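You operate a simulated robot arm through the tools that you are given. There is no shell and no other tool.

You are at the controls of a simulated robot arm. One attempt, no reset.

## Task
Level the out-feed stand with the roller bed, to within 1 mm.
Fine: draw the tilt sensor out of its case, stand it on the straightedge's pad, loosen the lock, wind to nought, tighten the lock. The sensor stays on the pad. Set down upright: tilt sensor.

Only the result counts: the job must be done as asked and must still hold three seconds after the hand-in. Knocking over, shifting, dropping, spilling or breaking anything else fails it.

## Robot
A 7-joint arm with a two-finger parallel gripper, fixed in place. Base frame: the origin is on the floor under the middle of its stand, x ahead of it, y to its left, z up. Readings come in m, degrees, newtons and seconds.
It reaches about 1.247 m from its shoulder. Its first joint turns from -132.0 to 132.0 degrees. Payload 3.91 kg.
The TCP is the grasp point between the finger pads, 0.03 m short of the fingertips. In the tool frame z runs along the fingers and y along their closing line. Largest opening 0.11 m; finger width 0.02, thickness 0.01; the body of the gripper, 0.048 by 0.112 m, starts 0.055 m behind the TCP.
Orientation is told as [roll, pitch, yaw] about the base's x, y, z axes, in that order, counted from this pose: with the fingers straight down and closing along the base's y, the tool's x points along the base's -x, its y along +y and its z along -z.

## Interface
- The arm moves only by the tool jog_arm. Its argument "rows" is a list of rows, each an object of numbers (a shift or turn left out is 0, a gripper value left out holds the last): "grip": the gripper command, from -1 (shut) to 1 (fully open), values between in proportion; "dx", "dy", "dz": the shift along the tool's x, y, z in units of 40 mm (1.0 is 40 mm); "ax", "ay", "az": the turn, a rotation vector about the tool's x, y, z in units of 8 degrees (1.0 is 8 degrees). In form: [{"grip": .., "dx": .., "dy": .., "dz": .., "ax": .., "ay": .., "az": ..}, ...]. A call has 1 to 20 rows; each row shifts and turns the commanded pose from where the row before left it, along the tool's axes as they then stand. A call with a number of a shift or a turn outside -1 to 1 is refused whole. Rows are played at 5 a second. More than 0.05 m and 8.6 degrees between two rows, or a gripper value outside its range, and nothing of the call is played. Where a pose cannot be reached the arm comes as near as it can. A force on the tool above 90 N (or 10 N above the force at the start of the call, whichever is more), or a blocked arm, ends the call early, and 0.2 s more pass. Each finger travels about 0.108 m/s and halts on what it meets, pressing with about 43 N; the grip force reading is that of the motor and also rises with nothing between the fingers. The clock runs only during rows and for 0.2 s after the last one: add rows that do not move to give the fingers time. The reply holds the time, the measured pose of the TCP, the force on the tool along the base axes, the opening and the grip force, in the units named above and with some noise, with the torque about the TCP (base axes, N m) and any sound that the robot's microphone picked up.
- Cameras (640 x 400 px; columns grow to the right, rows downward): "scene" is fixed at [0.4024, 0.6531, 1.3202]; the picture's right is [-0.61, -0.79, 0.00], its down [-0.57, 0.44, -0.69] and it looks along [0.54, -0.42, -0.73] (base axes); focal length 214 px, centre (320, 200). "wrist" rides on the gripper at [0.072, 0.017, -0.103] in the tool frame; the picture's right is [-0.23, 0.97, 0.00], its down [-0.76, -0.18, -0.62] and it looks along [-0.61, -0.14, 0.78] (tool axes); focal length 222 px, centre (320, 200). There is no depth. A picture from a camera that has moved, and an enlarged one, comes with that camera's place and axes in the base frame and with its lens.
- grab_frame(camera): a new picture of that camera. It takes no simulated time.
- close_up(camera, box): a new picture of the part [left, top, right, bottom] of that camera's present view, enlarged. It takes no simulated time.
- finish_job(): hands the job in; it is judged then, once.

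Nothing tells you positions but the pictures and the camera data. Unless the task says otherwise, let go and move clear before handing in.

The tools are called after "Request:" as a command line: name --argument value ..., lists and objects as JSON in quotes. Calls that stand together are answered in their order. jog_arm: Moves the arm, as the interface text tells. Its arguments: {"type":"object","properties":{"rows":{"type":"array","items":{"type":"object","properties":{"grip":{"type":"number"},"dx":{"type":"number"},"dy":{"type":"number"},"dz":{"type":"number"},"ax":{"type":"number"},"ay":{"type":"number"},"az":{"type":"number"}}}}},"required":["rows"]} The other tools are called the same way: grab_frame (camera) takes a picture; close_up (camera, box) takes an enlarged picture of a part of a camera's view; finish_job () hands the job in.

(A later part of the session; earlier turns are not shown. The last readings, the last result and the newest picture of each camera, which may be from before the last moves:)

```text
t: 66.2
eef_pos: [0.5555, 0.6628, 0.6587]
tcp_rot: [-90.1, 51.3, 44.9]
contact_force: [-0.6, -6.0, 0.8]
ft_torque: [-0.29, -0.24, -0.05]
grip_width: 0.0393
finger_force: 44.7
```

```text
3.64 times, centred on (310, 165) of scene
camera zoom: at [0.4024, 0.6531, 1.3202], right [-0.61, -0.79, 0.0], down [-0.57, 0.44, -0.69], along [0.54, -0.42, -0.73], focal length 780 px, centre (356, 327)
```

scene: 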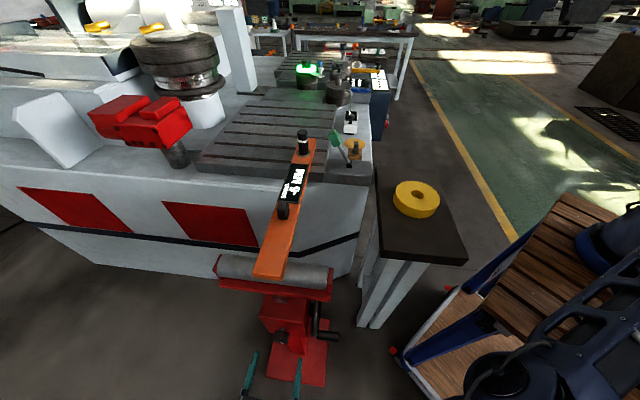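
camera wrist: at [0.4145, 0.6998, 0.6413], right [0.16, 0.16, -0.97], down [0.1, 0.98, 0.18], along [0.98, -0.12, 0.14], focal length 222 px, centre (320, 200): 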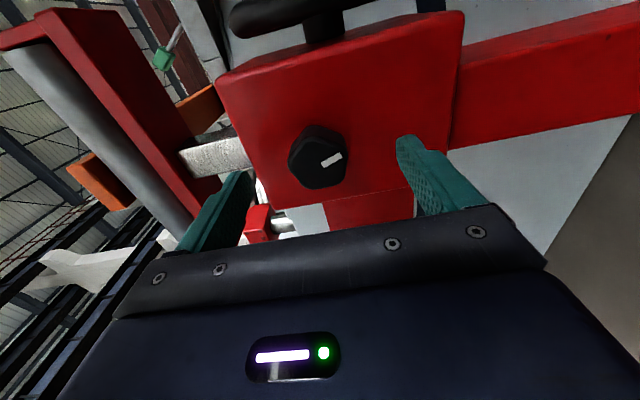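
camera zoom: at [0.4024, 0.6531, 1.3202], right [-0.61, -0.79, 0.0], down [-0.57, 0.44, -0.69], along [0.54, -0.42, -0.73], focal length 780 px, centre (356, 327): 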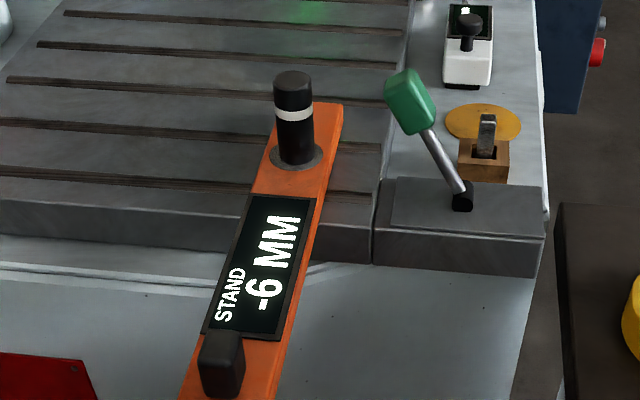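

About 63° so far and still free. Keep turning.

Request:
jog_arm --rows '[{"az": -0.8}, {"az": -0.8}, {"az": -0.8}, {"az": -0.8}, {"az": -0.8}, {"az": -0.8}, {}]'

Request:
jog_arm --rows '[{"az": -0.8}, {"az": -0.8}, {"az": -0.8}, {"az": -0.8}, {"az": -0.8}, {"az": -0.8}, {}]'

Request:
close_up --camera "wrist" --box '[240, 100, 400, 220]'

Request:
grab_frame --camera "wrist"

```text
t: 67.8
eef_pos: [0.5543, 0.663, 0.6584]
tcp_rot: [-92.5, 89.6, 42.4]
contact_force: [-40.7, -33.9, 0.9]
ft_torque: [-0.9, -1.01, -0.41]
grip_width: 0.0394
finger_force: 44.8
```

```text
t: 69.4
eef_pos: [0.555, 0.6623, 0.6612]
tcp_rot: [90.1, 52.1, -135.1]
contact_force: [-36.1, -36.8, 13.8]
ft_torque: [-0.02, 0.04, -0.76]
grip_width: 0.0395
finger_force: 44.4
```

```text
3.33 times, centred on (320, 160) of wrist
camera zoom: at [0.503, 0.7579, 0.7272], right [-0.64, -0.64, 0.42], down [-0.67, 0.21, -0.71], along [0.37, -0.74, -0.57], focal length 740 px, centre (320, 333)
```

zoom: 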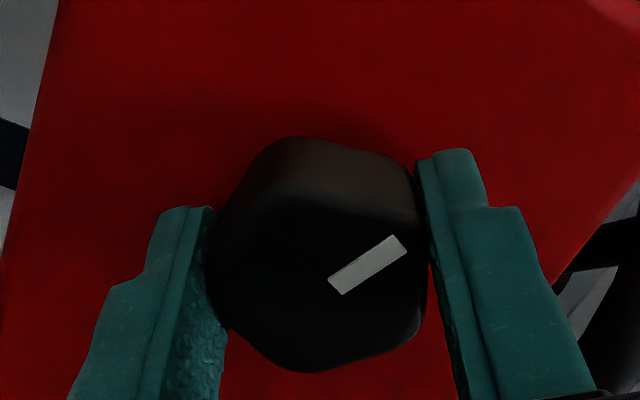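

```text
taken
camera wrist: at [0.503, 0.7579, 0.7272], right [-0.64, -0.64, 0.42], down [-0.67, 0.21, -0.71], along [0.37, -0.74, -0.57], focal length 222 px, centre (320, 200)
```

wrist: 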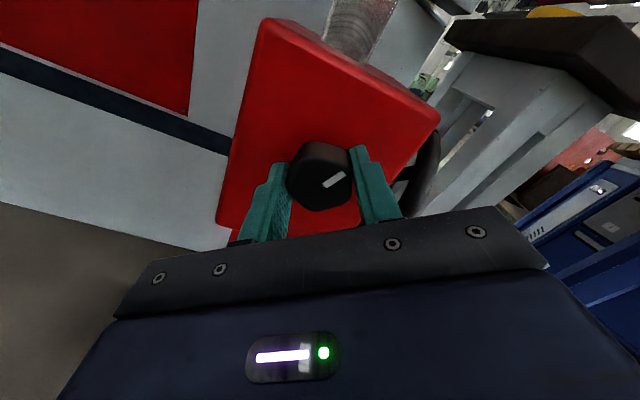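

About 140° turned, with a sideways load building up from a small axis offset. I'll trim that and keep loosening a little more.

Request:
jog_arm --rows '[{"dx": -0.021, "dy": 0.047}, {}, {"az": -0.7}, {"az": -0.7}, {"az": -0.7}, {"az": -0.7}, {}]'

Request:
close_up --camera "wrist" --box '[240, 100, 400, 220]'

```text
t: 71.0
eef_pos: [0.553, 0.6622, 0.658]
tcp_rot: [90.0, 29.6, -135.0]
contact_force: [21.7, 17.9, 10.3]
ft_torque: [-0.04, -0.08, 0.47]
grip_width: 0.0392
finger_force: 45.2
```

```text
3.33 times, centred on (320, 160) of wrist
camera zoom: at [0.5188, 0.7735, 0.7091], right [-0.48, -0.48, 0.73], down [-0.85, 0.03, -0.53], along [0.23, -0.88, -0.42], focal length 740 px, centre (320, 333)
```

zoom: 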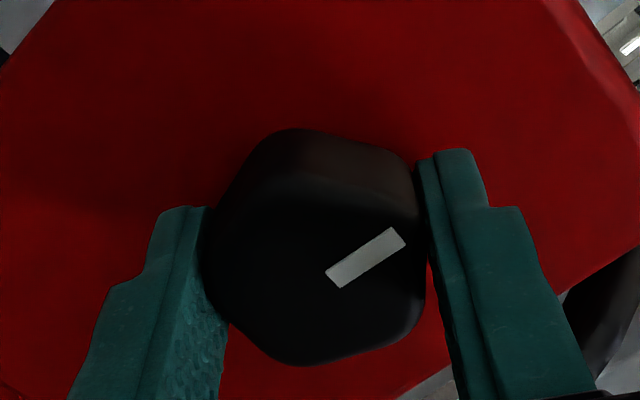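

Request:
jog_arm --rows '[{"az": -0.6}, {"az": -0.6}, {"az": -0.6}, {"az": -0.6}, {}]'

Request:
jog_arm --rows '[{"az": -0.6}, {"az": -0.6}, {"az": -0.6}, {}]'

Request:
close_up --camera "wrist" --box '[240, 100, 400, 220]'

Request:
close_up --camera "scene" --box '[260, 110, 360, 280]'

```text
t: 72.2
eef_pos: [0.553, 0.661, 0.6596]
tcp_rot: [90.0, 10.3, -135.1]
contact_force: [-8.0, -13.7, 16.9]
ft_torque: [0.41, -0.22, -0.53]
grip_width: 0.0401
finger_force: 45.2
```

```text
t: 73.2
eef_pos: [0.554, 0.6611, 0.6599]
tcp_rot: [90.0, -4.0, -134.9]
contact_force: [-3.5, 0.6, 7.9]
ft_torque: [0.66, -0.72, 0.39]
grip_width: 0.0396
finger_force: 45.3
```

```text
3.33 times, centred on (320, 160) of wrist
camera zoom: at [0.5315, 0.7865, 0.6709], right [-0.11, -0.11, 0.99], down [-0.99, -0.11, -0.12], along [0.12, -0.99, -0.1], focal length 740 px, centre (320, 333)
```

zoom: 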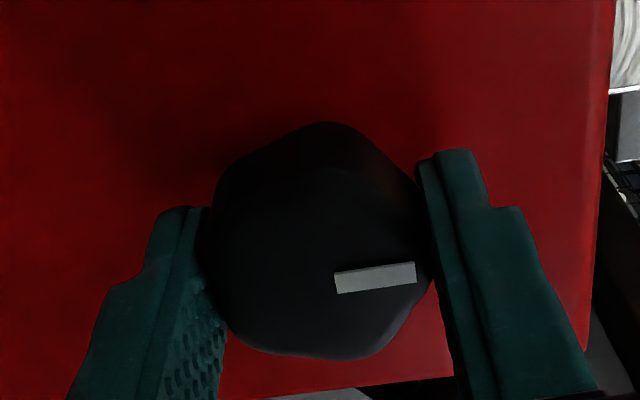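

```text
2.35 times, centred on (310, 195) of scene
camera zoom: at [0.4024, 0.6531, 1.3202], right [-0.61, -0.79, 0.0], down [-0.57, 0.44, -0.69], along [0.54, -0.42, -0.73], focal length 505 px, centre (344, 212)
```

zoom: 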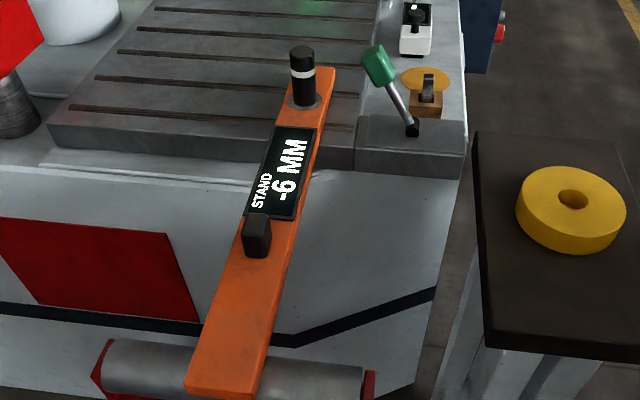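

The fingers have now slipped around the knob and torque has risen to about 1 N·m: the knob is at its open stop, so the lock is fully loosened. I'll relax the twist, open, and back straight out.

Request:
jog_arm --rows '[{"az": 0.5}, {}, {"grip": -0.1}, {"grip": 0.3}, {"grip": 0.8}, {}, {"dz": -0.4}, {"dz": -0.6}, {"dz": -0.6}, {}]'

Request:
grab_frame --camera "wrist"

Request:
close_up --camera "wrist" --box '[260, 90, 380, 190]'

```text
t: 75.4
eef_pos: [0.5081, 0.7068, 0.6602]
tcp_rot: [90.0, -0.1, -135.0]
contact_force: [0.5, -0.6, -0.8]
ft_torque: [0.0, 0.01, 0.01]
grip_width: 0.0992
finger_force: 0.1
```

```text
taken
camera wrist: at [0.4855, 0.831, 0.6756], right [-0.16, -0.16, 0.97], down [-0.98, -0.1, -0.18], along [0.12, -0.98, -0.14], focal length 222 px, centre (320, 200)
```

wrist: 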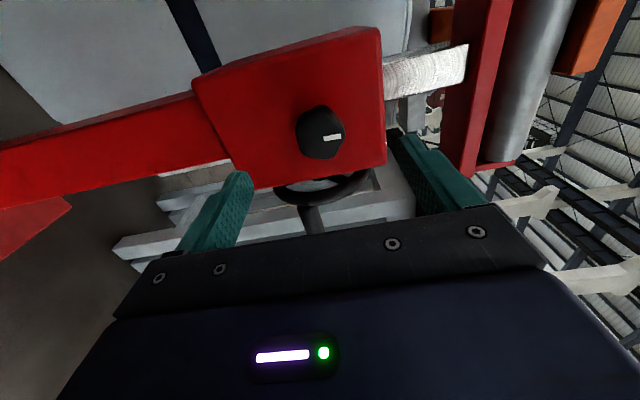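

```text
4.00 times, centred on (320, 140) of wrist
camera zoom: at [0.4855, 0.831, 0.6756], right [-0.16, -0.16, 0.97], down [-0.98, -0.1, -0.18], along [0.12, -0.98, -0.14], focal length 888 px, centre (320, 440)
```

zoom: 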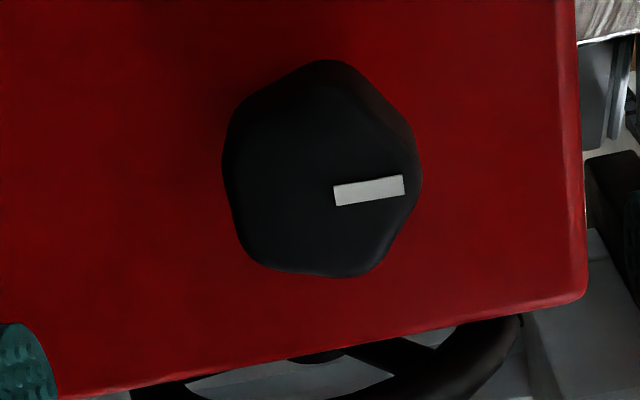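

The lock pointer now stands at 12 o'clock, its open stop, and the display still reads −6. Next I'll swing the hand about the vertical so it points along +x, then back away and look at the handwheel.

Request:
jog_arm --rows '[{"dz": -0.5}, {"ay": 0.8}, {"ay": 0.8}, {"ay": 0.8}, {"ay": 0.8}, {"ay": 0.8}, {"ay": 0.8}, {"ay": 0.825}, {}]'

Request:
grab_frame --camera "wrist"

```text
t: 77.4
eef_pos: [0.4931, 0.7199, 0.6593]
tcp_rot: [90.0, 0.0, -89.9]
contact_force: [0.0, 0.1, 0.1]
ft_torque: [0.02, 0.0, 0.04]
grip_width: 0.0991
finger_force: 0.0
```

```text
taken
camera wrist: at [0.3894, 0.7934, 0.6755], right [0.0, -0.23, 0.97], down [-0.62, -0.76, -0.18], along [0.78, -0.61, -0.14], focal length 222 px, centre (320, 200)
```

wrist: 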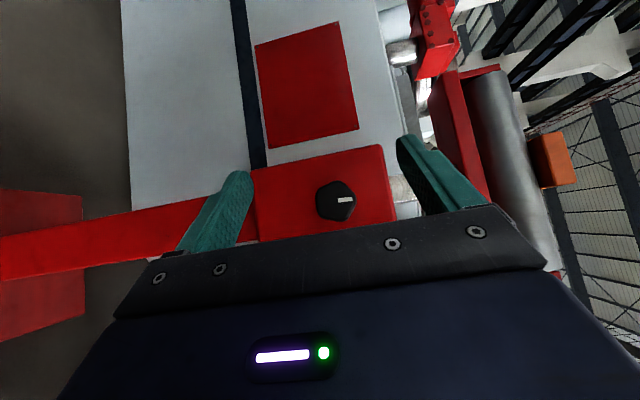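

The hand points along +x now. I'll back away toward the robot and then slide over to the handle side.

Request:
jog_arm --rows '[{"dz": -0.8}, {"dz": -0.8}, {"dz": -0.8}, {"dz": -0.8}, {"dx": -0.8}, {"dx": -0.8}, {"dx": -0.8}, {"dx": -0.8}, {}]'

Request:
grab_frame --camera "wrist"

Request:
grab_frame --camera "scene"

```text
t: 79.4
eef_pos: [0.3675, 0.5917, 0.6601]
tcp_rot: [90.0, 0.0, -90.1]
contact_force: [0.0, 0.0, -0.2]
ft_torque: [0.01, -0.02, 0.0]
grip_width: 0.0986
finger_force: 0.0
```

```text
taken
camera wrist: at [0.2631, 0.6651, 0.6762], right [0.0, -0.23, 0.97], down [-0.62, -0.76, -0.18], along [0.78, -0.61, -0.14], focal length 222 px, centre (320, 200)
```

wrist: 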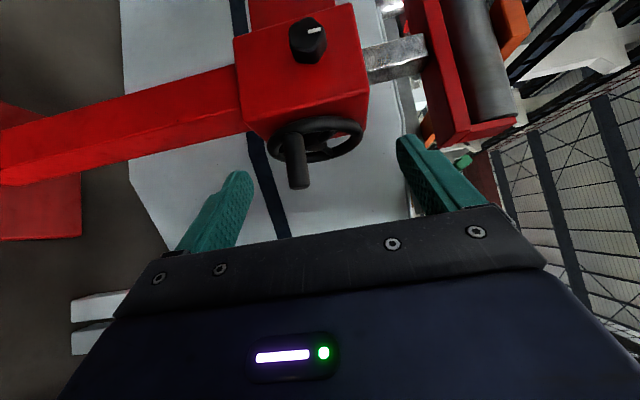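

```text
taken
```

scene: 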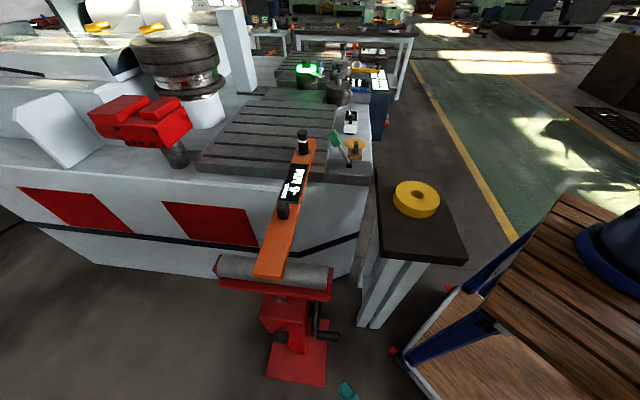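

Request:
close_up --camera "wrist" --box '[250, 90, 390, 200]'

Request:
close_up --camera "scene" --box '[255, 300, 365, 400]'

```text
3.64 times, centred on (320, 145) of wrist
camera zoom: at [0.2631, 0.6651, 0.6762], right [0.0, -0.23, 0.97], down [-0.62, -0.76, -0.18], along [0.78, -0.61, -0.14], focal length 808 px, centre (320, 400)
```

zoom: 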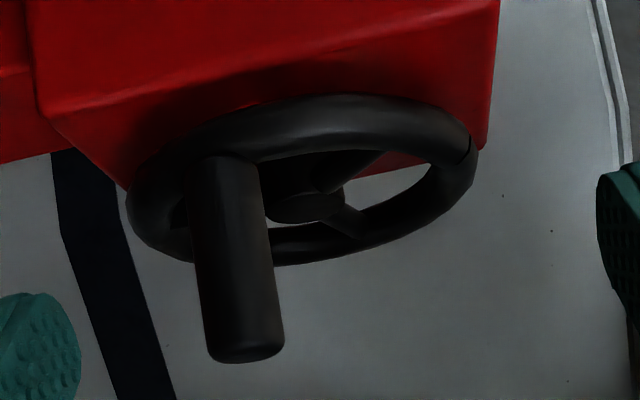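

```text
4.00 times, centred on (310, 350) of scene
camera zoom: at [0.4024, 0.6531, 1.3202], right [-0.61, -0.79, 0.0], down [-0.57, 0.44, -0.69], along [0.54, -0.42, -0.73], focal length 858 px, centre (360, -400)
```

zoom: 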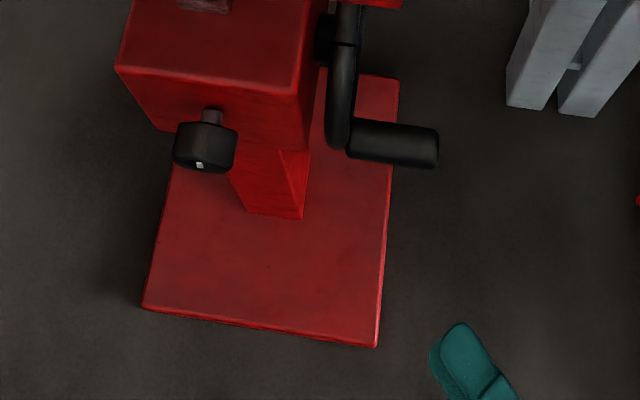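

I can see the wheel nearly edge-on. To get its center and radius right, I'll turn the hand another 45° temporarily for a more face-on look.

Request:
jog_arm --rows '[{"ay": 0.9}, {"ay": 0.9}, {"ay": 0.9}, {"ay": 0.9}, {"ay": 0.9}, {"ay": 0.9}, {}]'

Request:
grab_frame --camera "wrist"

Request:
close_up --camera "wrist" --box '[200, 0, 420, 160]'

```text
t: 81.0
eef_pos: [0.3659, 0.592, 0.6587]
tcp_rot: [89.9, 0.0, -46.7]
contact_force: [0.1, 0.3, -0.3]
ft_torque: [0.01, -0.01, -0.02]
grip_width: 0.0993
finger_force: 0.0
```

```text
taken
camera wrist: at [0.2402, 0.5746, 0.6756], right [0.16, -0.17, 0.97], down [0.07, -0.98, -0.18], along [0.99, 0.09, -0.14], focal length 222 px, centre (320, 200)
```

wrist: 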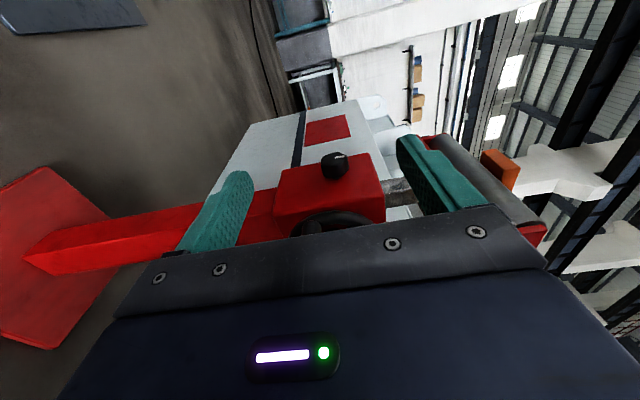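

```text
2.50 times, centred on (310, 80) of wrist
camera zoom: at [0.2402, 0.5746, 0.6756], right [0.16, -0.17, 0.97], down [0.07, -0.98, -0.18], along [0.99, 0.09, -0.14], focal length 555 px, centre (345, 500)
```

zoom: 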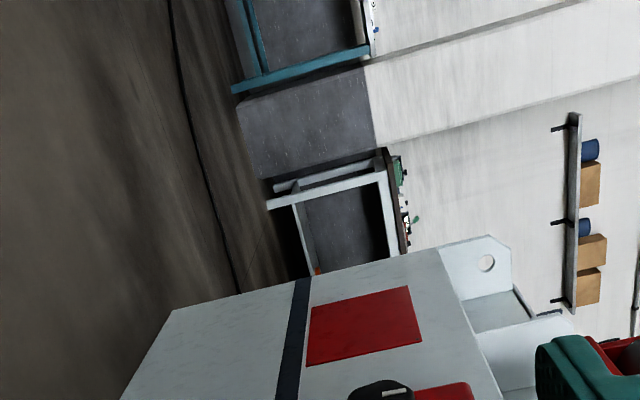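

The gripper bar hides the wheel. I'll back up and slide sideways to bring it into view.

Request:
jog_arm --rows '[{"dz": -0.8}, {"dz": -0.7}, {"dx": -0.8}, {"dx": -0.8}, {"dx": -0.8}, {}]'

Request:
grab_frame --camera "wrist"

Request:
close_up --camera "wrist" --box '[240, 90, 420, 220]'

```text
t: 82.4
eef_pos: [0.3866, 0.4818, 0.6586]
tcp_rot: [89.9, 0.1, -46.7]
contact_force: [-0.2, 0.3, 0.4]
ft_torque: [-0.01, -0.01, -0.04]
grip_width: 0.0989
finger_force: 0.0
```

```text
taken
camera wrist: at [0.2612, 0.4645, 0.6756], right [0.16, -0.17, 0.97], down [0.07, -0.98, -0.18], along [0.99, 0.09, -0.14], focal length 222 px, centre (320, 200)
```

wrist: 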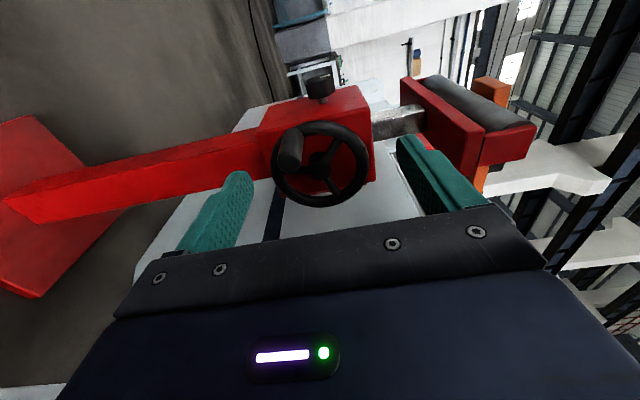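

```text
3.08 times, centred on (330, 155) of wrist
camera zoom: at [0.2612, 0.4645, 0.6756], right [0.16, -0.17, 0.97], down [0.07, -0.98, -0.18], along [0.99, 0.09, -0.14], focal length 684 px, centre (289, 338)
```

zoom: 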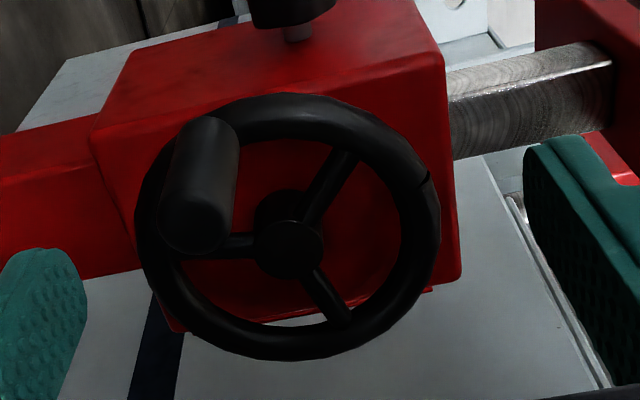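

Excellent view. The wheel center is at u≈0.013, z≈0.642 with radius ≈0.0575 m, and the handle is at u≈−0.040, z≈0.622. I'll set the hand at 25° to the handle and line up in front of it.

Request:
jog_arm --rows '[{"ay": -0.97}, {"ay": -0.97}, {"ay": -0.97}, {"dx": 0.407, "dy": -0.5, "dz": 0.3}, {"dy": -0.415, "dz": 0.205}, {}, {}]'

Request:
grab_frame --camera "wrist"

Request:
close_up --camera "wrist" --box '[240, 90, 420, 220]'

Request:
close_up --camera "scene" --box '[255, 290, 385, 400]'

```text
t: 84.0
eef_pos: [0.4001, 0.5039, 0.6234]
tcp_rot: [89.9, 0.0, -70.1]
contact_force: [0.1, 0.1, 0.0]
ft_torque: [-0.03, 0.02, -0.03]
grip_width: 0.099
finger_force: 0.1
```

```text
taken
camera wrist: at [0.2776, 0.5372, 0.6394], right [0.08, -0.21, 0.97], down [-0.33, -0.93, -0.18], along [0.94, -0.3, -0.14], focal length 222 px, centre (320, 200)
```

wrist: 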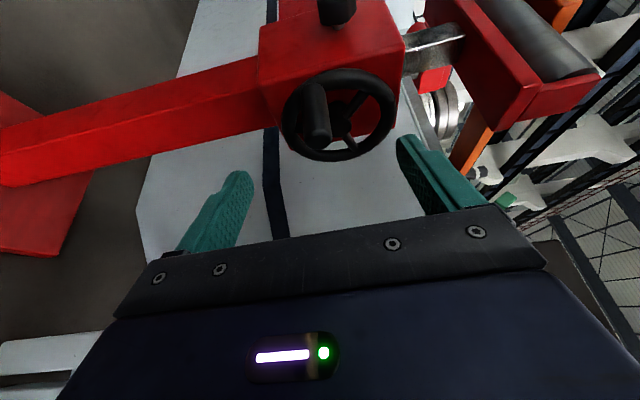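

```text
3.08 times, centred on (330, 155) of wrist
camera zoom: at [0.2776, 0.5372, 0.6394], right [0.08, -0.21, 0.97], down [-0.33, -0.93, -0.18], along [0.94, -0.3, -0.14], focal length 684 px, centre (289, 338)
```

zoom: 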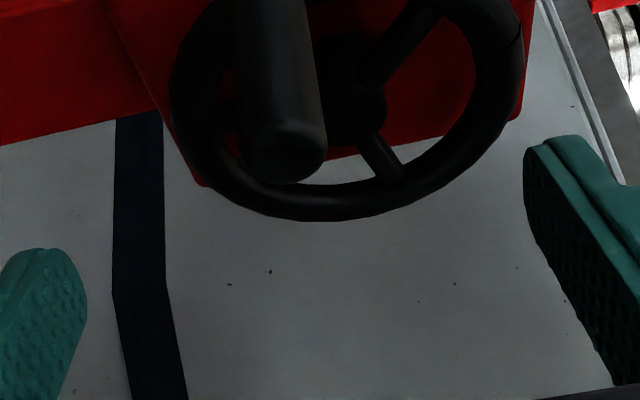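

```text
3.64 times, centred on (320, 345) of scene
camera zoom: at [0.4024, 0.6531, 1.3202], right [-0.61, -0.79, 0.0], down [-0.57, 0.44, -0.69], along [0.54, -0.42, -0.73], focal length 780 px, centre (320, -327)
```

zoom: 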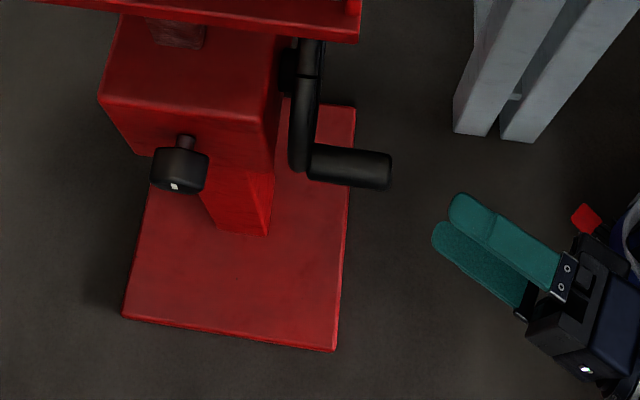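

The handle tip is centered between the fingers. I'll advance 8 cm so the fingers straddle the handle, then check before closing.

Request:
jog_arm --rows '[{"dx": -0.05, "dy": -0.03, "dz": 0.5}, {"dz": 0.6}, {"dz": 0.5}, {"dz": 0.35}, {}]'

Request:
grab_frame --camera "wrist"

Request:
close_up --camera "wrist" --box '[240, 90, 420, 220]'

Request:
close_up --camera "scene" --box '[255, 290, 385, 400]'

```text
t: 85.2
eef_pos: [0.4753, 0.5287, 0.622]
tcp_rot: [90.1, 0.0, -70.1]
contact_force: [0.0, 0.3, -0.6]
ft_torque: [-0.02, 0.01, -0.03]
grip_width: 0.0989
finger_force: 0.0
```

```text
taken
camera wrist: at [0.3522, 0.5627, 0.6379], right [0.08, -0.21, 0.97], down [-0.33, -0.93, -0.18], along [0.94, -0.3, -0.14], focal length 222 px, centre (320, 200)
```

wrist: 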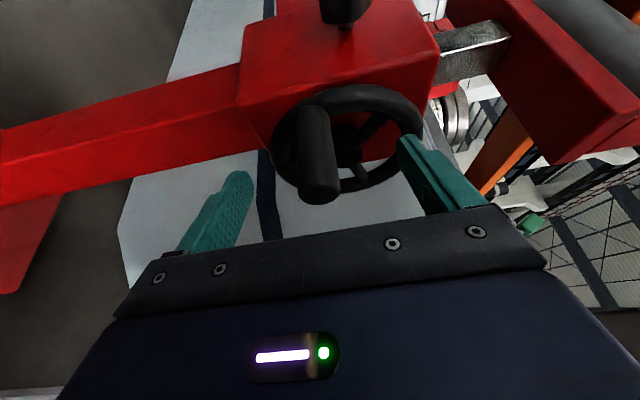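

```text
3.08 times, centred on (330, 155) of wrist
camera zoom: at [0.3522, 0.5627, 0.6379], right [0.08, -0.21, 0.97], down [-0.33, -0.93, -0.18], along [0.94, -0.3, -0.14], focal length 684 px, centre (289, 338)
```

zoom: 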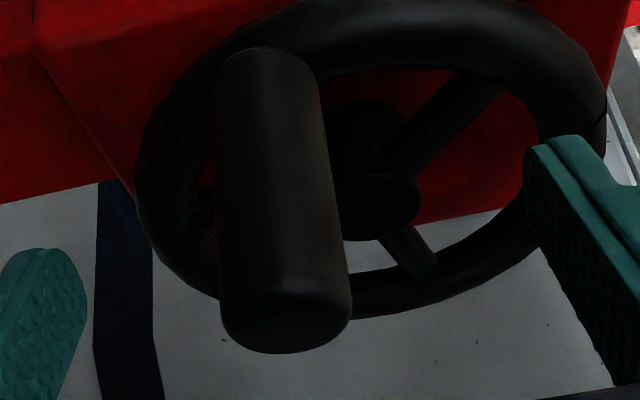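

```text
3.64 times, centred on (320, 345) of scene
camera zoom: at [0.4024, 0.6531, 1.3202], right [-0.61, -0.79, 0.0], down [-0.57, 0.44, -0.69], along [0.54, -0.42, -0.73], focal length 780 px, centre (320, -327)
```

zoom: 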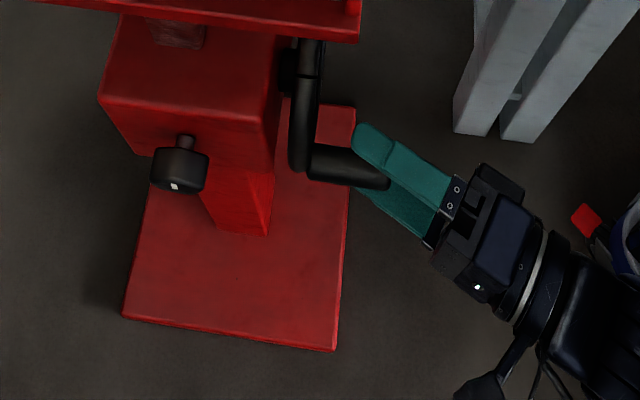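

The fingers straddle the handle well. Closing gently now.

Request:
jog_arm --rows '[{"grip": 0.2}, {"grip": -0.2}, {"grip": -0.4}, {"grip": -0.5}, {"grip": -1}, {}, {}, {}]'

Request:
close_up --camera "wrist" --box '[240, 90, 420, 220]'

Request:
close_up --camera "scene" --box '[270, 140, 330, 220]'

```text
t: 87.0
eef_pos: [0.475, 0.5292, 0.6216]
tcp_rot: [90.0, -0.1, -70.1]
contact_force: [-2.3, 1.5, -3.7]
ft_torque: [0.09, -0.03, 0.07]
grip_width: 0.0241
finger_force: 44.9
```

```text
3.08 times, centred on (330, 155) of wrist
camera zoom: at [0.352, 0.5626, 0.6379], right [0.08, -0.21, 0.97], down [-0.33, -0.93, -0.18], along [0.94, -0.3, -0.14], focal length 684 px, centre (289, 338)
```

zoom: 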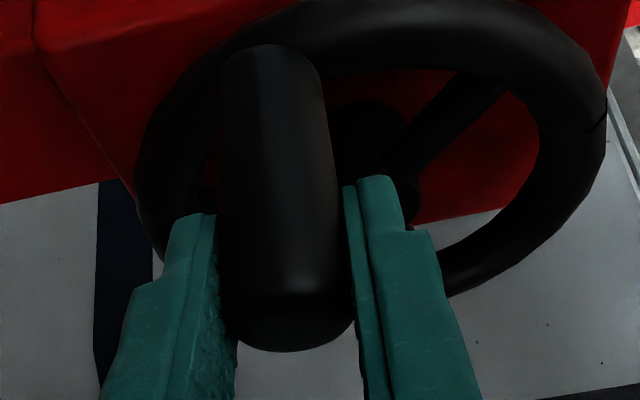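

```text
5.00 times, centred on (300, 180) of scene
camera zoom: at [0.4024, 0.6531, 1.3202], right [-0.61, -0.79, 0.0], down [-0.57, 0.44, -0.69], along [0.54, -0.42, -0.73], focal length 1072 px, centre (420, 300)
```

zoom: 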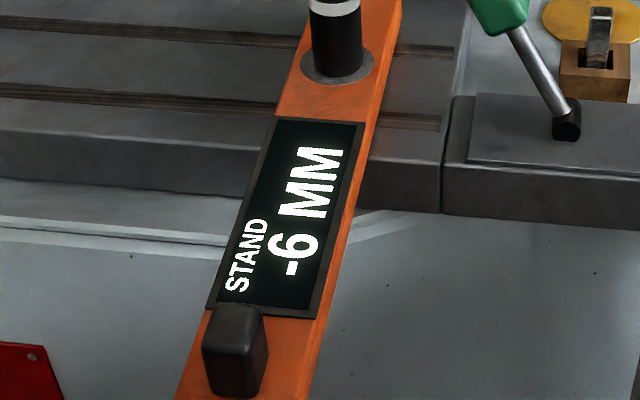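

Handle gripped at 24 mm. I'll try a small clockwise motion (handle upward) and watch the forces and the display.

Request:
jog_arm --rows '[{"dx": 0.036, "dy": 0.114, "dz": -0.017}, {"dx": 0.027, "dy": 0.117, "dz": -0.013}, {"dx": 0.018, "dy": 0.12, "dz": -0.008}, {}, {}]'

Request:
close_up --camera "scene" --box '[270, 140, 330, 220]'

Request:
close_up --camera "wrist" --box '[240, 90, 420, 220]'

```text
t: 88.2
eef_pos: [0.472, 0.5315, 0.6369]
tcp_rot: [90.0, 0.1, -70.1]
contact_force: [-10.1, -6.7, -9.0]
ft_torque: [0.67, -0.09, -0.61]
grip_width: 0.0247
finger_force: 44.6
```

```text
5.00 times, centred on (300, 180) of scene
camera zoom: at [0.4024, 0.6531, 1.3202], right [-0.61, -0.79, 0.0], down [-0.57, 0.44, -0.69], along [0.54, -0.42, -0.73], focal length 1072 px, centre (420, 300)
```

zoom: 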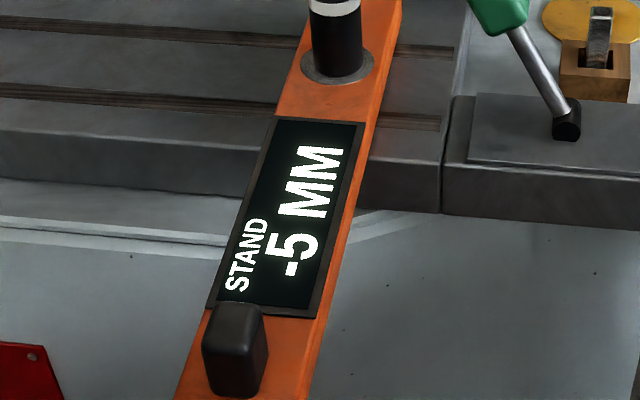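

```text
3.08 times, centred on (330, 155) of wrist
camera zoom: at [0.3505, 0.5644, 0.6524], right [0.08, -0.21, 0.97], down [-0.33, -0.93, -0.18], along [0.94, -0.3, -0.14], focal length 684 px, centre (289, 338)
```

zoom: 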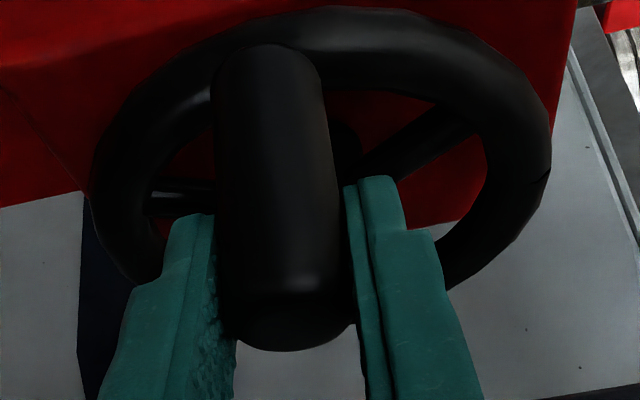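

It works: 15° clockwise raised the reading to −5 MM with only light force. I'll continue along the circle.

Request:
jog_arm --rows '[{"dx": 0.008, "dy": 0.121, "dz": -0.004}, {"dx": -0.002, "dy": 0.121, "dz": 0.001}, {"dx": -0.011, "dy": 0.12, "dz": 0.005}, {}, {}]'

Request:
close_up --camera "scene" --box '[270, 140, 330, 220]'

```text
t: 89.4
eef_pos: [0.4745, 0.5299, 0.6518]
tcp_rot: [90.2, -0.1, -70.1]
contact_force: [-7.1, -7.6, 1.7]
ft_torque: [-0.19, 0.07, 0.49]
grip_width: 0.0243
finger_force: 44.9
```

```text
5.00 times, centred on (300, 180) of scene
camera zoom: at [0.4024, 0.6531, 1.3202], right [-0.61, -0.79, 0.0], down [-0.57, 0.44, -0.69], along [0.54, -0.42, -0.73], focal length 1072 px, centre (420, 300)
```

zoom: 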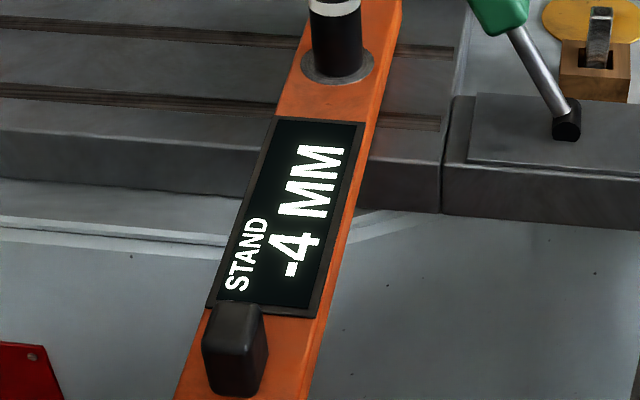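

Now −4 MM, so roughly 1 mm per 15°. Continuing another 15°.

Request:
jog_arm --rows '[{"dx": -0.02, "dy": 0.119, "dz": 0.01}, {"dx": -0.03, "dy": 0.1165, "dz": 0.014}, {"dx": -0.039, "dy": 0.113, "dz": 0.018}, {}, {}]'

Request:
close_up --camera "scene" --box '[270, 140, 330, 220]'

```text
t: 90.6
eef_pos: [0.4769, 0.5285, 0.6641]
tcp_rot: [89.9, 0.0, -70.1]
contact_force: [-1.1, 1.6, -9.4]
ft_torque: [0.46, -0.01, 0.42]
grip_width: 0.0248
finger_force: 45.1
```

```text
5.00 times, centred on (300, 180) of scene
camera zoom: at [0.4024, 0.6531, 1.3202], right [-0.61, -0.79, 0.0], down [-0.57, 0.44, -0.69], along [0.54, -0.42, -0.73], focal length 1072 px, centre (420, 300)
```

zoom: 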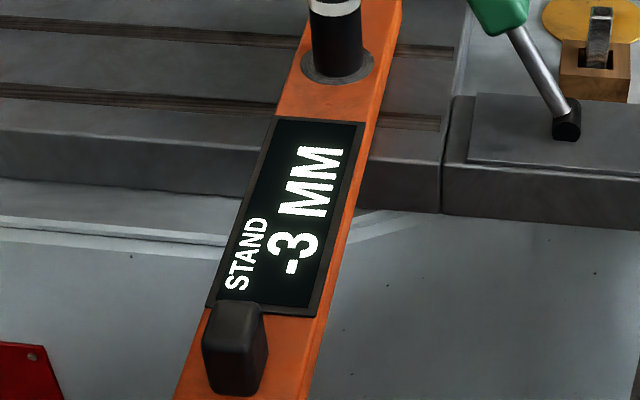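

Request:
jog_arm --rows '[{"dx": -0.0476, "dy": 0.109, "dz": 0.022}, {"dx": -0.056, "dy": 0.104, "dz": 0.026}, {"dx": -0.064, "dy": 0.098, "dz": 0.03}, {}, {}]'

Request:
close_up --camera "scene" --box '[270, 140, 330, 220]'

```text
t: 91.8
eef_pos: [0.4816, 0.5239, 0.6774]
tcp_rot: [90.0, 0.0, -70.1]
contact_force: [7.3, 9.3, 0.3]
ft_torque: [-0.7, 0.75, 0.59]
grip_width: 0.0248
finger_force: 45.3
```

```text
5.00 times, centred on (300, 180) of scene
camera zoom: at [0.4024, 0.6531, 1.3202], right [-0.61, -0.79, 0.0], down [-0.57, 0.44, -0.69], along [0.54, -0.42, -0.73], focal length 1072 px, centre (420, 300)
```

zoom: 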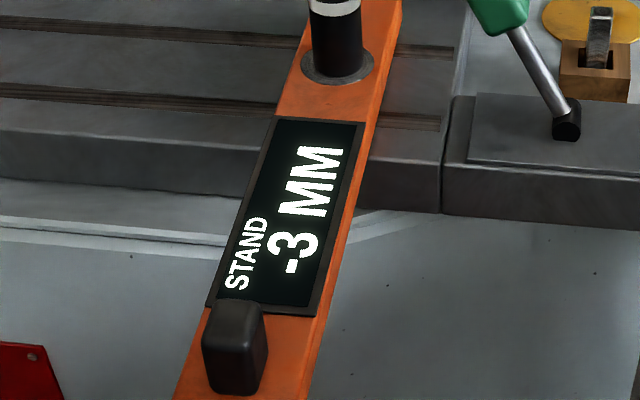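

Request:
jog_arm --rows '[{"dx": -0.072, "dy": 0.0916, "dz": 0.033}, {"dx": -0.079, "dy": 0.084, "dz": 0.037}, {"dx": -0.085, "dy": 0.077, "dz": 0.04}, {}, {}]'

Request:
close_up --camera "scene" --box '[270, 140, 330, 220]'

Request:
close_up --camera "wrist" --box '[220, 70, 440, 220]'

```text
t: 93.0
eef_pos: [0.4885, 0.5146, 0.6862]
tcp_rot: [90.0, 0.0, -70.1]
contact_force: [-6.6, 3.2, -15.8]
ft_torque: [0.77, 0.13, 0.36]
grip_width: 0.0245
finger_force: 44.9
```

```text
5.00 times, centred on (300, 180) of scene
camera zoom: at [0.4024, 0.6531, 1.3202], right [-0.61, -0.79, 0.0], down [-0.57, 0.44, -0.69], along [0.54, -0.42, -0.73], focal length 1072 px, centre (420, 300)
```

zoom: 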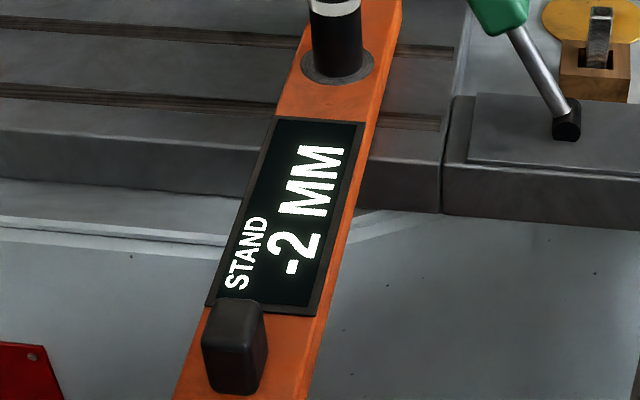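

```text
2.67 times, centred on (330, 145) of wrist
camera zoom: at [0.3663, 0.5481, 0.7023], right [0.08, -0.21, 0.97], down [-0.33, -0.93, -0.18], along [0.94, -0.3, -0.14], focal length 592 px, centre (293, 347)
```

zoom: 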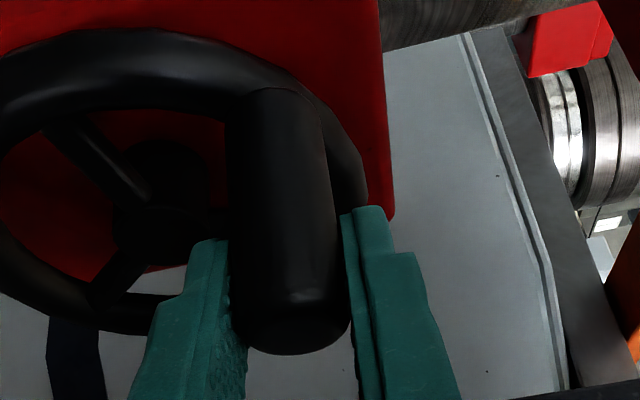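

−2 MM now; forces are still light. Another 15°.

Request:
jog_arm --rows '[{"dx": -0.093, "dy": 0.066, "dz": 0.043}, {"dx": -0.096, "dy": 0.057, "dz": 0.045}, {"dx": -0.1, "dy": 0.048, "dz": 0.047}, {}, {}]'

Request:
close_up --camera "scene" --box '[270, 140, 330, 220]'

```text
t: 94.2
eef_pos: [0.4986, 0.5054, 0.6951]
tcp_rot: [90.0, 0.0, -70.1]
contact_force: [-4.2, -8.6, -4.4]
ft_torque: [-0.74, 0.52, 1.12]
grip_width: 0.0249
finger_force: 45.0
```

```text
5.00 times, centred on (300, 180) of scene
camera zoom: at [0.4024, 0.6531, 1.3202], right [-0.61, -0.79, 0.0], down [-0.57, 0.44, -0.69], along [0.54, -0.42, -0.73], focal length 1072 px, centre (420, 300)
```

zoom: 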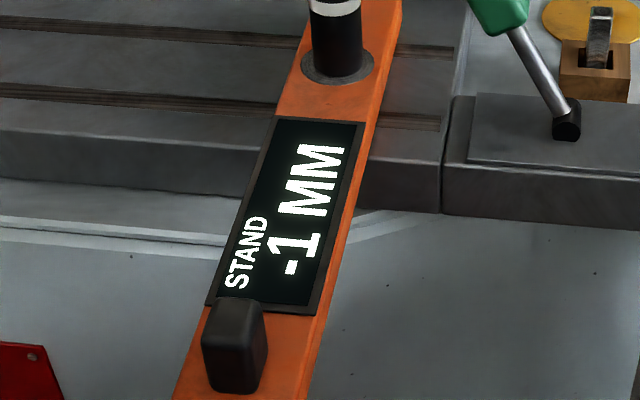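

−1 MM. Now I'll go in 5° steps, checking the display each time to find the −1→0 change.

Request:
jog_arm --rows '[{"dx": -0.1036, "dy": 0.0398, "dz": 0.0483}, {}, {}]'

Request:
close_up --camera "scene" --box '[270, 140, 330, 220]'

Request:
jog_arm --rows '[{"dx": -0.1065, "dy": 0.0298, "dz": 0.0497}, {}, {}]'

Request:
close_up --camera "scene" --box '[270, 140, 330, 220]'

```text
t: 95.0
eef_pos: [0.5016, 0.5033, 0.6957]
tcp_rot: [90.1, 0.0, -70.1]
contact_force: [-14.3, -5.5, 3.2]
ft_torque: [-0.36, 0.38, 0.72]
grip_width: 0.0246
finger_force: 44.9
```

```text
5.00 times, centred on (300, 180) of scene
camera zoom: at [0.4024, 0.6531, 1.3202], right [-0.61, -0.79, 0.0], down [-0.57, 0.44, -0.69], along [0.54, -0.42, -0.73], focal length 1072 px, centre (420, 300)
```

zoom: 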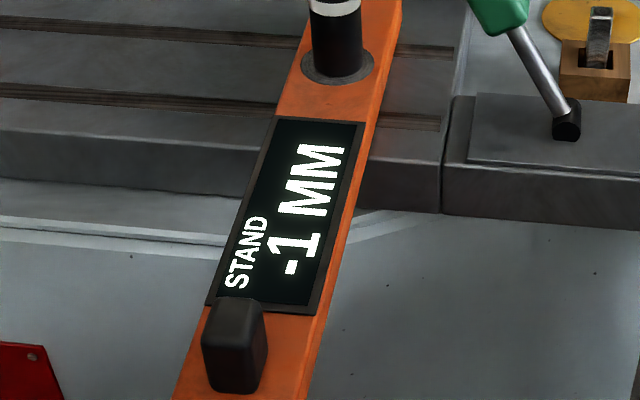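

```text
t: 95.8
eef_pos: [0.5042, 0.4994, 0.6976]
tcp_rot: [90.1, 0.0, -70.1]
contact_force: [-3.8, 0.4, 9.1]
ft_torque: [-0.03, 0.06, 0.65]
grip_width: 0.0242
finger_force: 45.1
```

```text
5.00 times, centred on (300, 180) of scene
camera zoom: at [0.4024, 0.6531, 1.3202], right [-0.61, -0.79, 0.0], down [-0.57, 0.44, -0.69], along [0.54, -0.42, -0.73], focal length 1072 px, centre (420, 300)
```

zoom: 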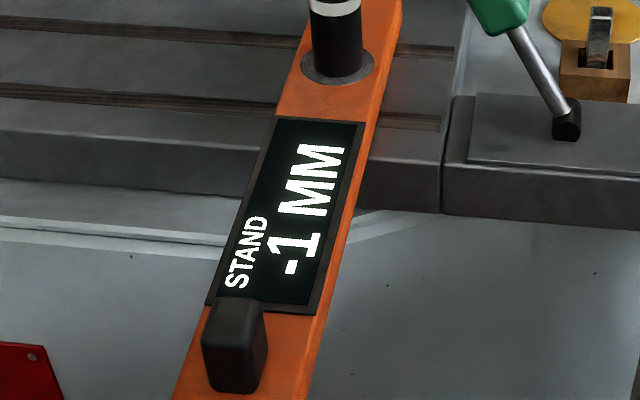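

Request:
jog_arm --rows '[{"dx": -0.1083, "dy": 0.0195, "dz": 0.0505}, {}, {}]'

Request:
close_up --camera "scene" --box '[270, 140, 330, 220]'

Request:
close_up --camera "wrist" --box '[220, 70, 440, 220]'

```text
t: 96.6
eef_pos: [0.5092, 0.4969, 0.6981]
tcp_rot: [90.1, 0.1, -69.9]
contact_force: [-2.4, 21.7, 19.1]
ft_torque: [0.03, 0.55, 0.86]
grip_width: 0.0243
finger_force: 45.2
```

```text
5.00 times, centred on (300, 180) of scene
camera zoom: at [0.4024, 0.6531, 1.3202], right [-0.61, -0.79, 0.0], down [-0.57, 0.44, -0.69], along [0.54, -0.42, -0.73], focal length 1072 px, centre (420, 300)
```

zoom: 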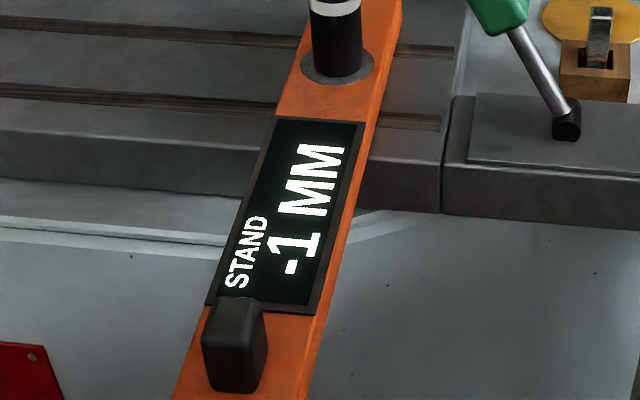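

```text
2.67 times, centred on (330, 145) of wrist
camera zoom: at [0.3854, 0.5298, 0.714], right [0.08, -0.22, 0.97], down [-0.33, -0.93, -0.18], along [0.94, -0.3, -0.14], focal length 592 px, centre (293, 347)
```

zoom: 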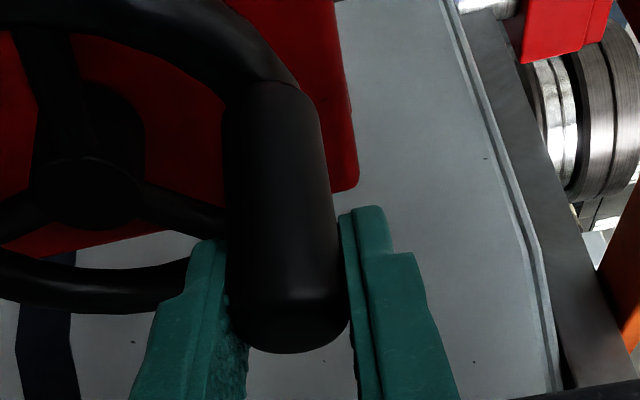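

Request:
jog_arm --rows '[{"dx": -0.1094, "dy": 0.0215, "dz": 0.051}, {}, {}]'

Request:
close_up --camera "scene" --box '[270, 140, 330, 220]'

```text
t: 97.4
eef_pos: [0.5117, 0.4931, 0.6987]
tcp_rot: [90.1, 0.0, -70.1]
contact_force: [10.2, 25.8, 20.6]
ft_torque: [0.02, 0.54, 0.41]
grip_width: 0.0245
finger_force: 45.1
```

```text
5.00 times, centred on (300, 180) of scene
camera zoom: at [0.4024, 0.6531, 1.3202], right [-0.61, -0.79, 0.0], down [-0.57, 0.44, -0.69], along [0.54, -0.42, -0.73], focal length 1072 px, centre (420, 300)
```

zoom: 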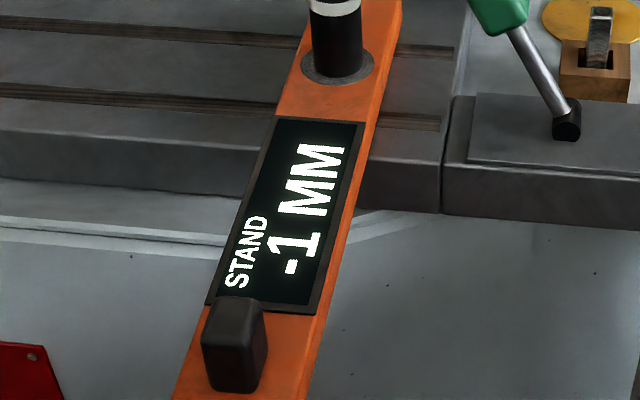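

Request:
jog_arm --rows '[{"dx": -0.104, "dy": 0.013, "dz": 0.0625}, {}, {}]'

Request:
close_up --camera "scene" --box '[270, 140, 330, 220]'

```text
t: 98.2
eef_pos: [0.5145, 0.4897, 0.7]
tcp_rot: [90.0, 0.0, -70.0]
contact_force: [-4.0, 10.8, 26.4]
ft_torque: [0.11, 0.5, 1.1]
grip_width: 0.0248
finger_force: 44.9
```

```text
5.00 times, centred on (300, 180) of scene
camera zoom: at [0.4024, 0.6531, 1.3202], right [-0.61, -0.79, 0.0], down [-0.57, 0.44, -0.69], along [0.54, -0.42, -0.73], focal length 1072 px, centre (420, 300)
```

zoom: 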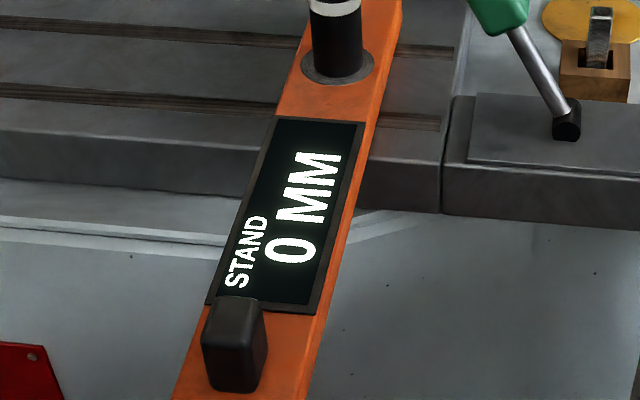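

The display reads 0 MM, having just crossed. I'll go about 8–10° further to center within the zero band, checking as I go.

Request:
jog_arm --rows '[{"dx": -0.1092, "dy": 0.0053, "dz": 0.0509}, {}, {}]'

Request:
close_up --camera "scene" --box '[270, 140, 330, 220]'

Request:
jog_arm --rows '[{"dx": -0.1076, "dy": -0.018, "dz": 0.0502}, {}, {}]'

Request:
close_up --camera "scene" --box '[270, 140, 330, 220]'

```text
t: 99.0
eef_pos: [0.5192, 0.4852, 0.6998]
tcp_rot: [90.2, 0.1, -70.1]
contact_force: [3.3, 7.9, 32.2]
ft_torque: [0.14, 0.28, 0.32]
grip_width: 0.025
finger_force: 44.8
```

```text
5.00 times, centred on (300, 180) of scene
camera zoom: at [0.4024, 0.6531, 1.3202], right [-0.61, -0.79, 0.0], down [-0.57, 0.44, -0.69], along [0.54, -0.42, -0.73], focal length 1072 px, centre (420, 300)
```

zoom: 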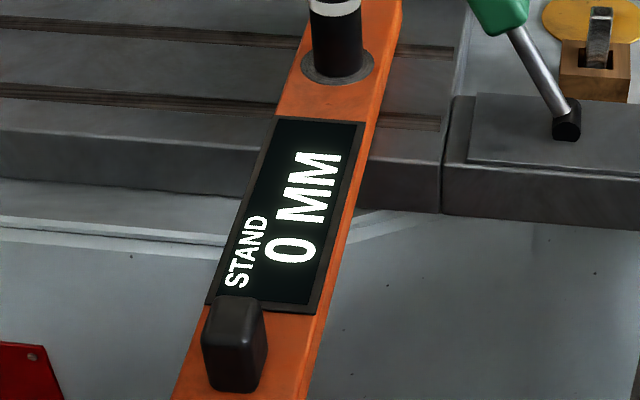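

```text
t: 99.8
eef_pos: [0.5217, 0.4821, 0.6993]
tcp_rot: [90.2, 0.0, -70.0]
contact_force: [-2.6, 0.7, 48.1]
ft_torque: [0.27, 0.23, 1.06]
grip_width: 0.0248
finger_force: 44.9
```

```text
5.00 times, centred on (300, 180) of scene
camera zoom: at [0.4024, 0.6531, 1.3202], right [-0.61, -0.79, 0.0], down [-0.57, 0.44, -0.69], along [0.54, -0.42, -0.73], focal length 1072 px, centre (420, 300)
```

zoom: 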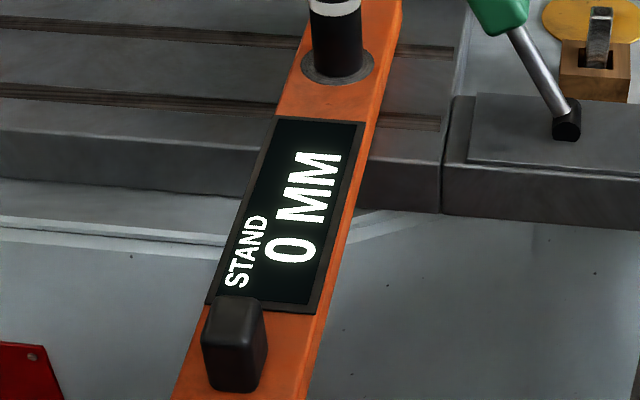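

Reading stays 0 MM and I should be near the middle of the band. I'll relieve the vertical load, then release the handle and check that it holds.

Request:
jog_arm --rows '[{"dy": 0.035}, {}, {}]'

Request:
jog_arm --rows '[{"grip": -0.45}, {"grip": -0.3}, {"grip": 0.1}, {"grip": 0.5}, {"grip": 0.8}, {}, {}]'

Request:
close_up --camera "scene" --box '[270, 140, 330, 220]'

Request:
grab_frame --camera "wrist"

```text
t: 100.6
eef_pos: [0.5216, 0.483, 0.6996]
tcp_rot: [89.9, 0.0, -70.0]
contact_force: [7.8, -2.8, 19.1]
ft_torque: [0.2, -0.39, -0.89]
grip_width: 0.0248
finger_force: 45.0
```

```text
t: 102.2
eef_pos: [0.5201, 0.4834, 0.6991]
tcp_rot: [90.0, 0.0, -70.1]
contact_force: [0.0, -0.3, -0.8]
ft_torque: [-0.02, 0.01, 0.02]
grip_width: 0.0989
finger_force: 0.1
```

```text
5.00 times, centred on (300, 180) of scene
camera zoom: at [0.4024, 0.6531, 1.3202], right [-0.61, -0.79, 0.0], down [-0.57, 0.44, -0.69], along [0.54, -0.42, -0.73], focal length 1072 px, centre (420, 300)
```

zoom: 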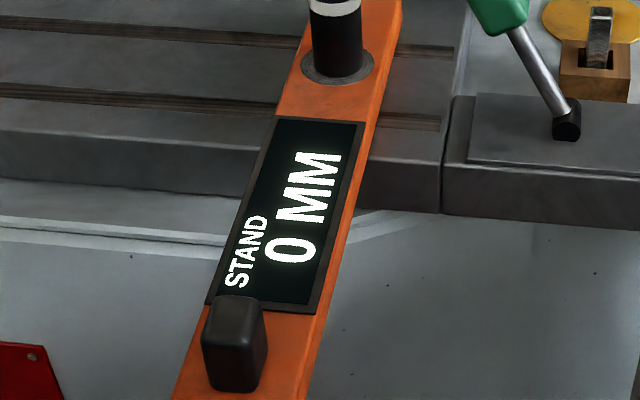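

```text
taken
camera wrist: at [0.3989, 0.5163, 0.7161], right [0.08, -0.21, 0.97], down [-0.33, -0.93, -0.18], along [0.94, -0.3, -0.14], focal length 222 px, centre (320, 200)
```

wrist: 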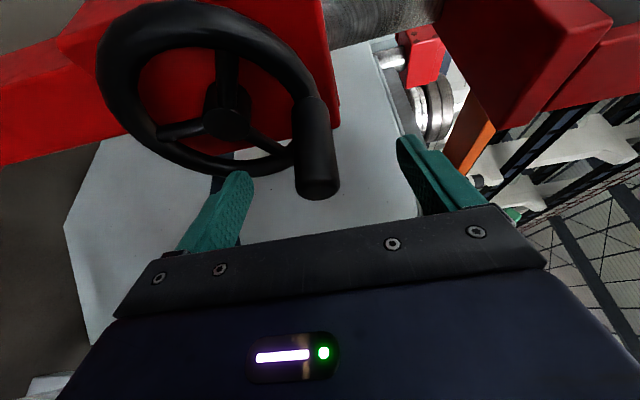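

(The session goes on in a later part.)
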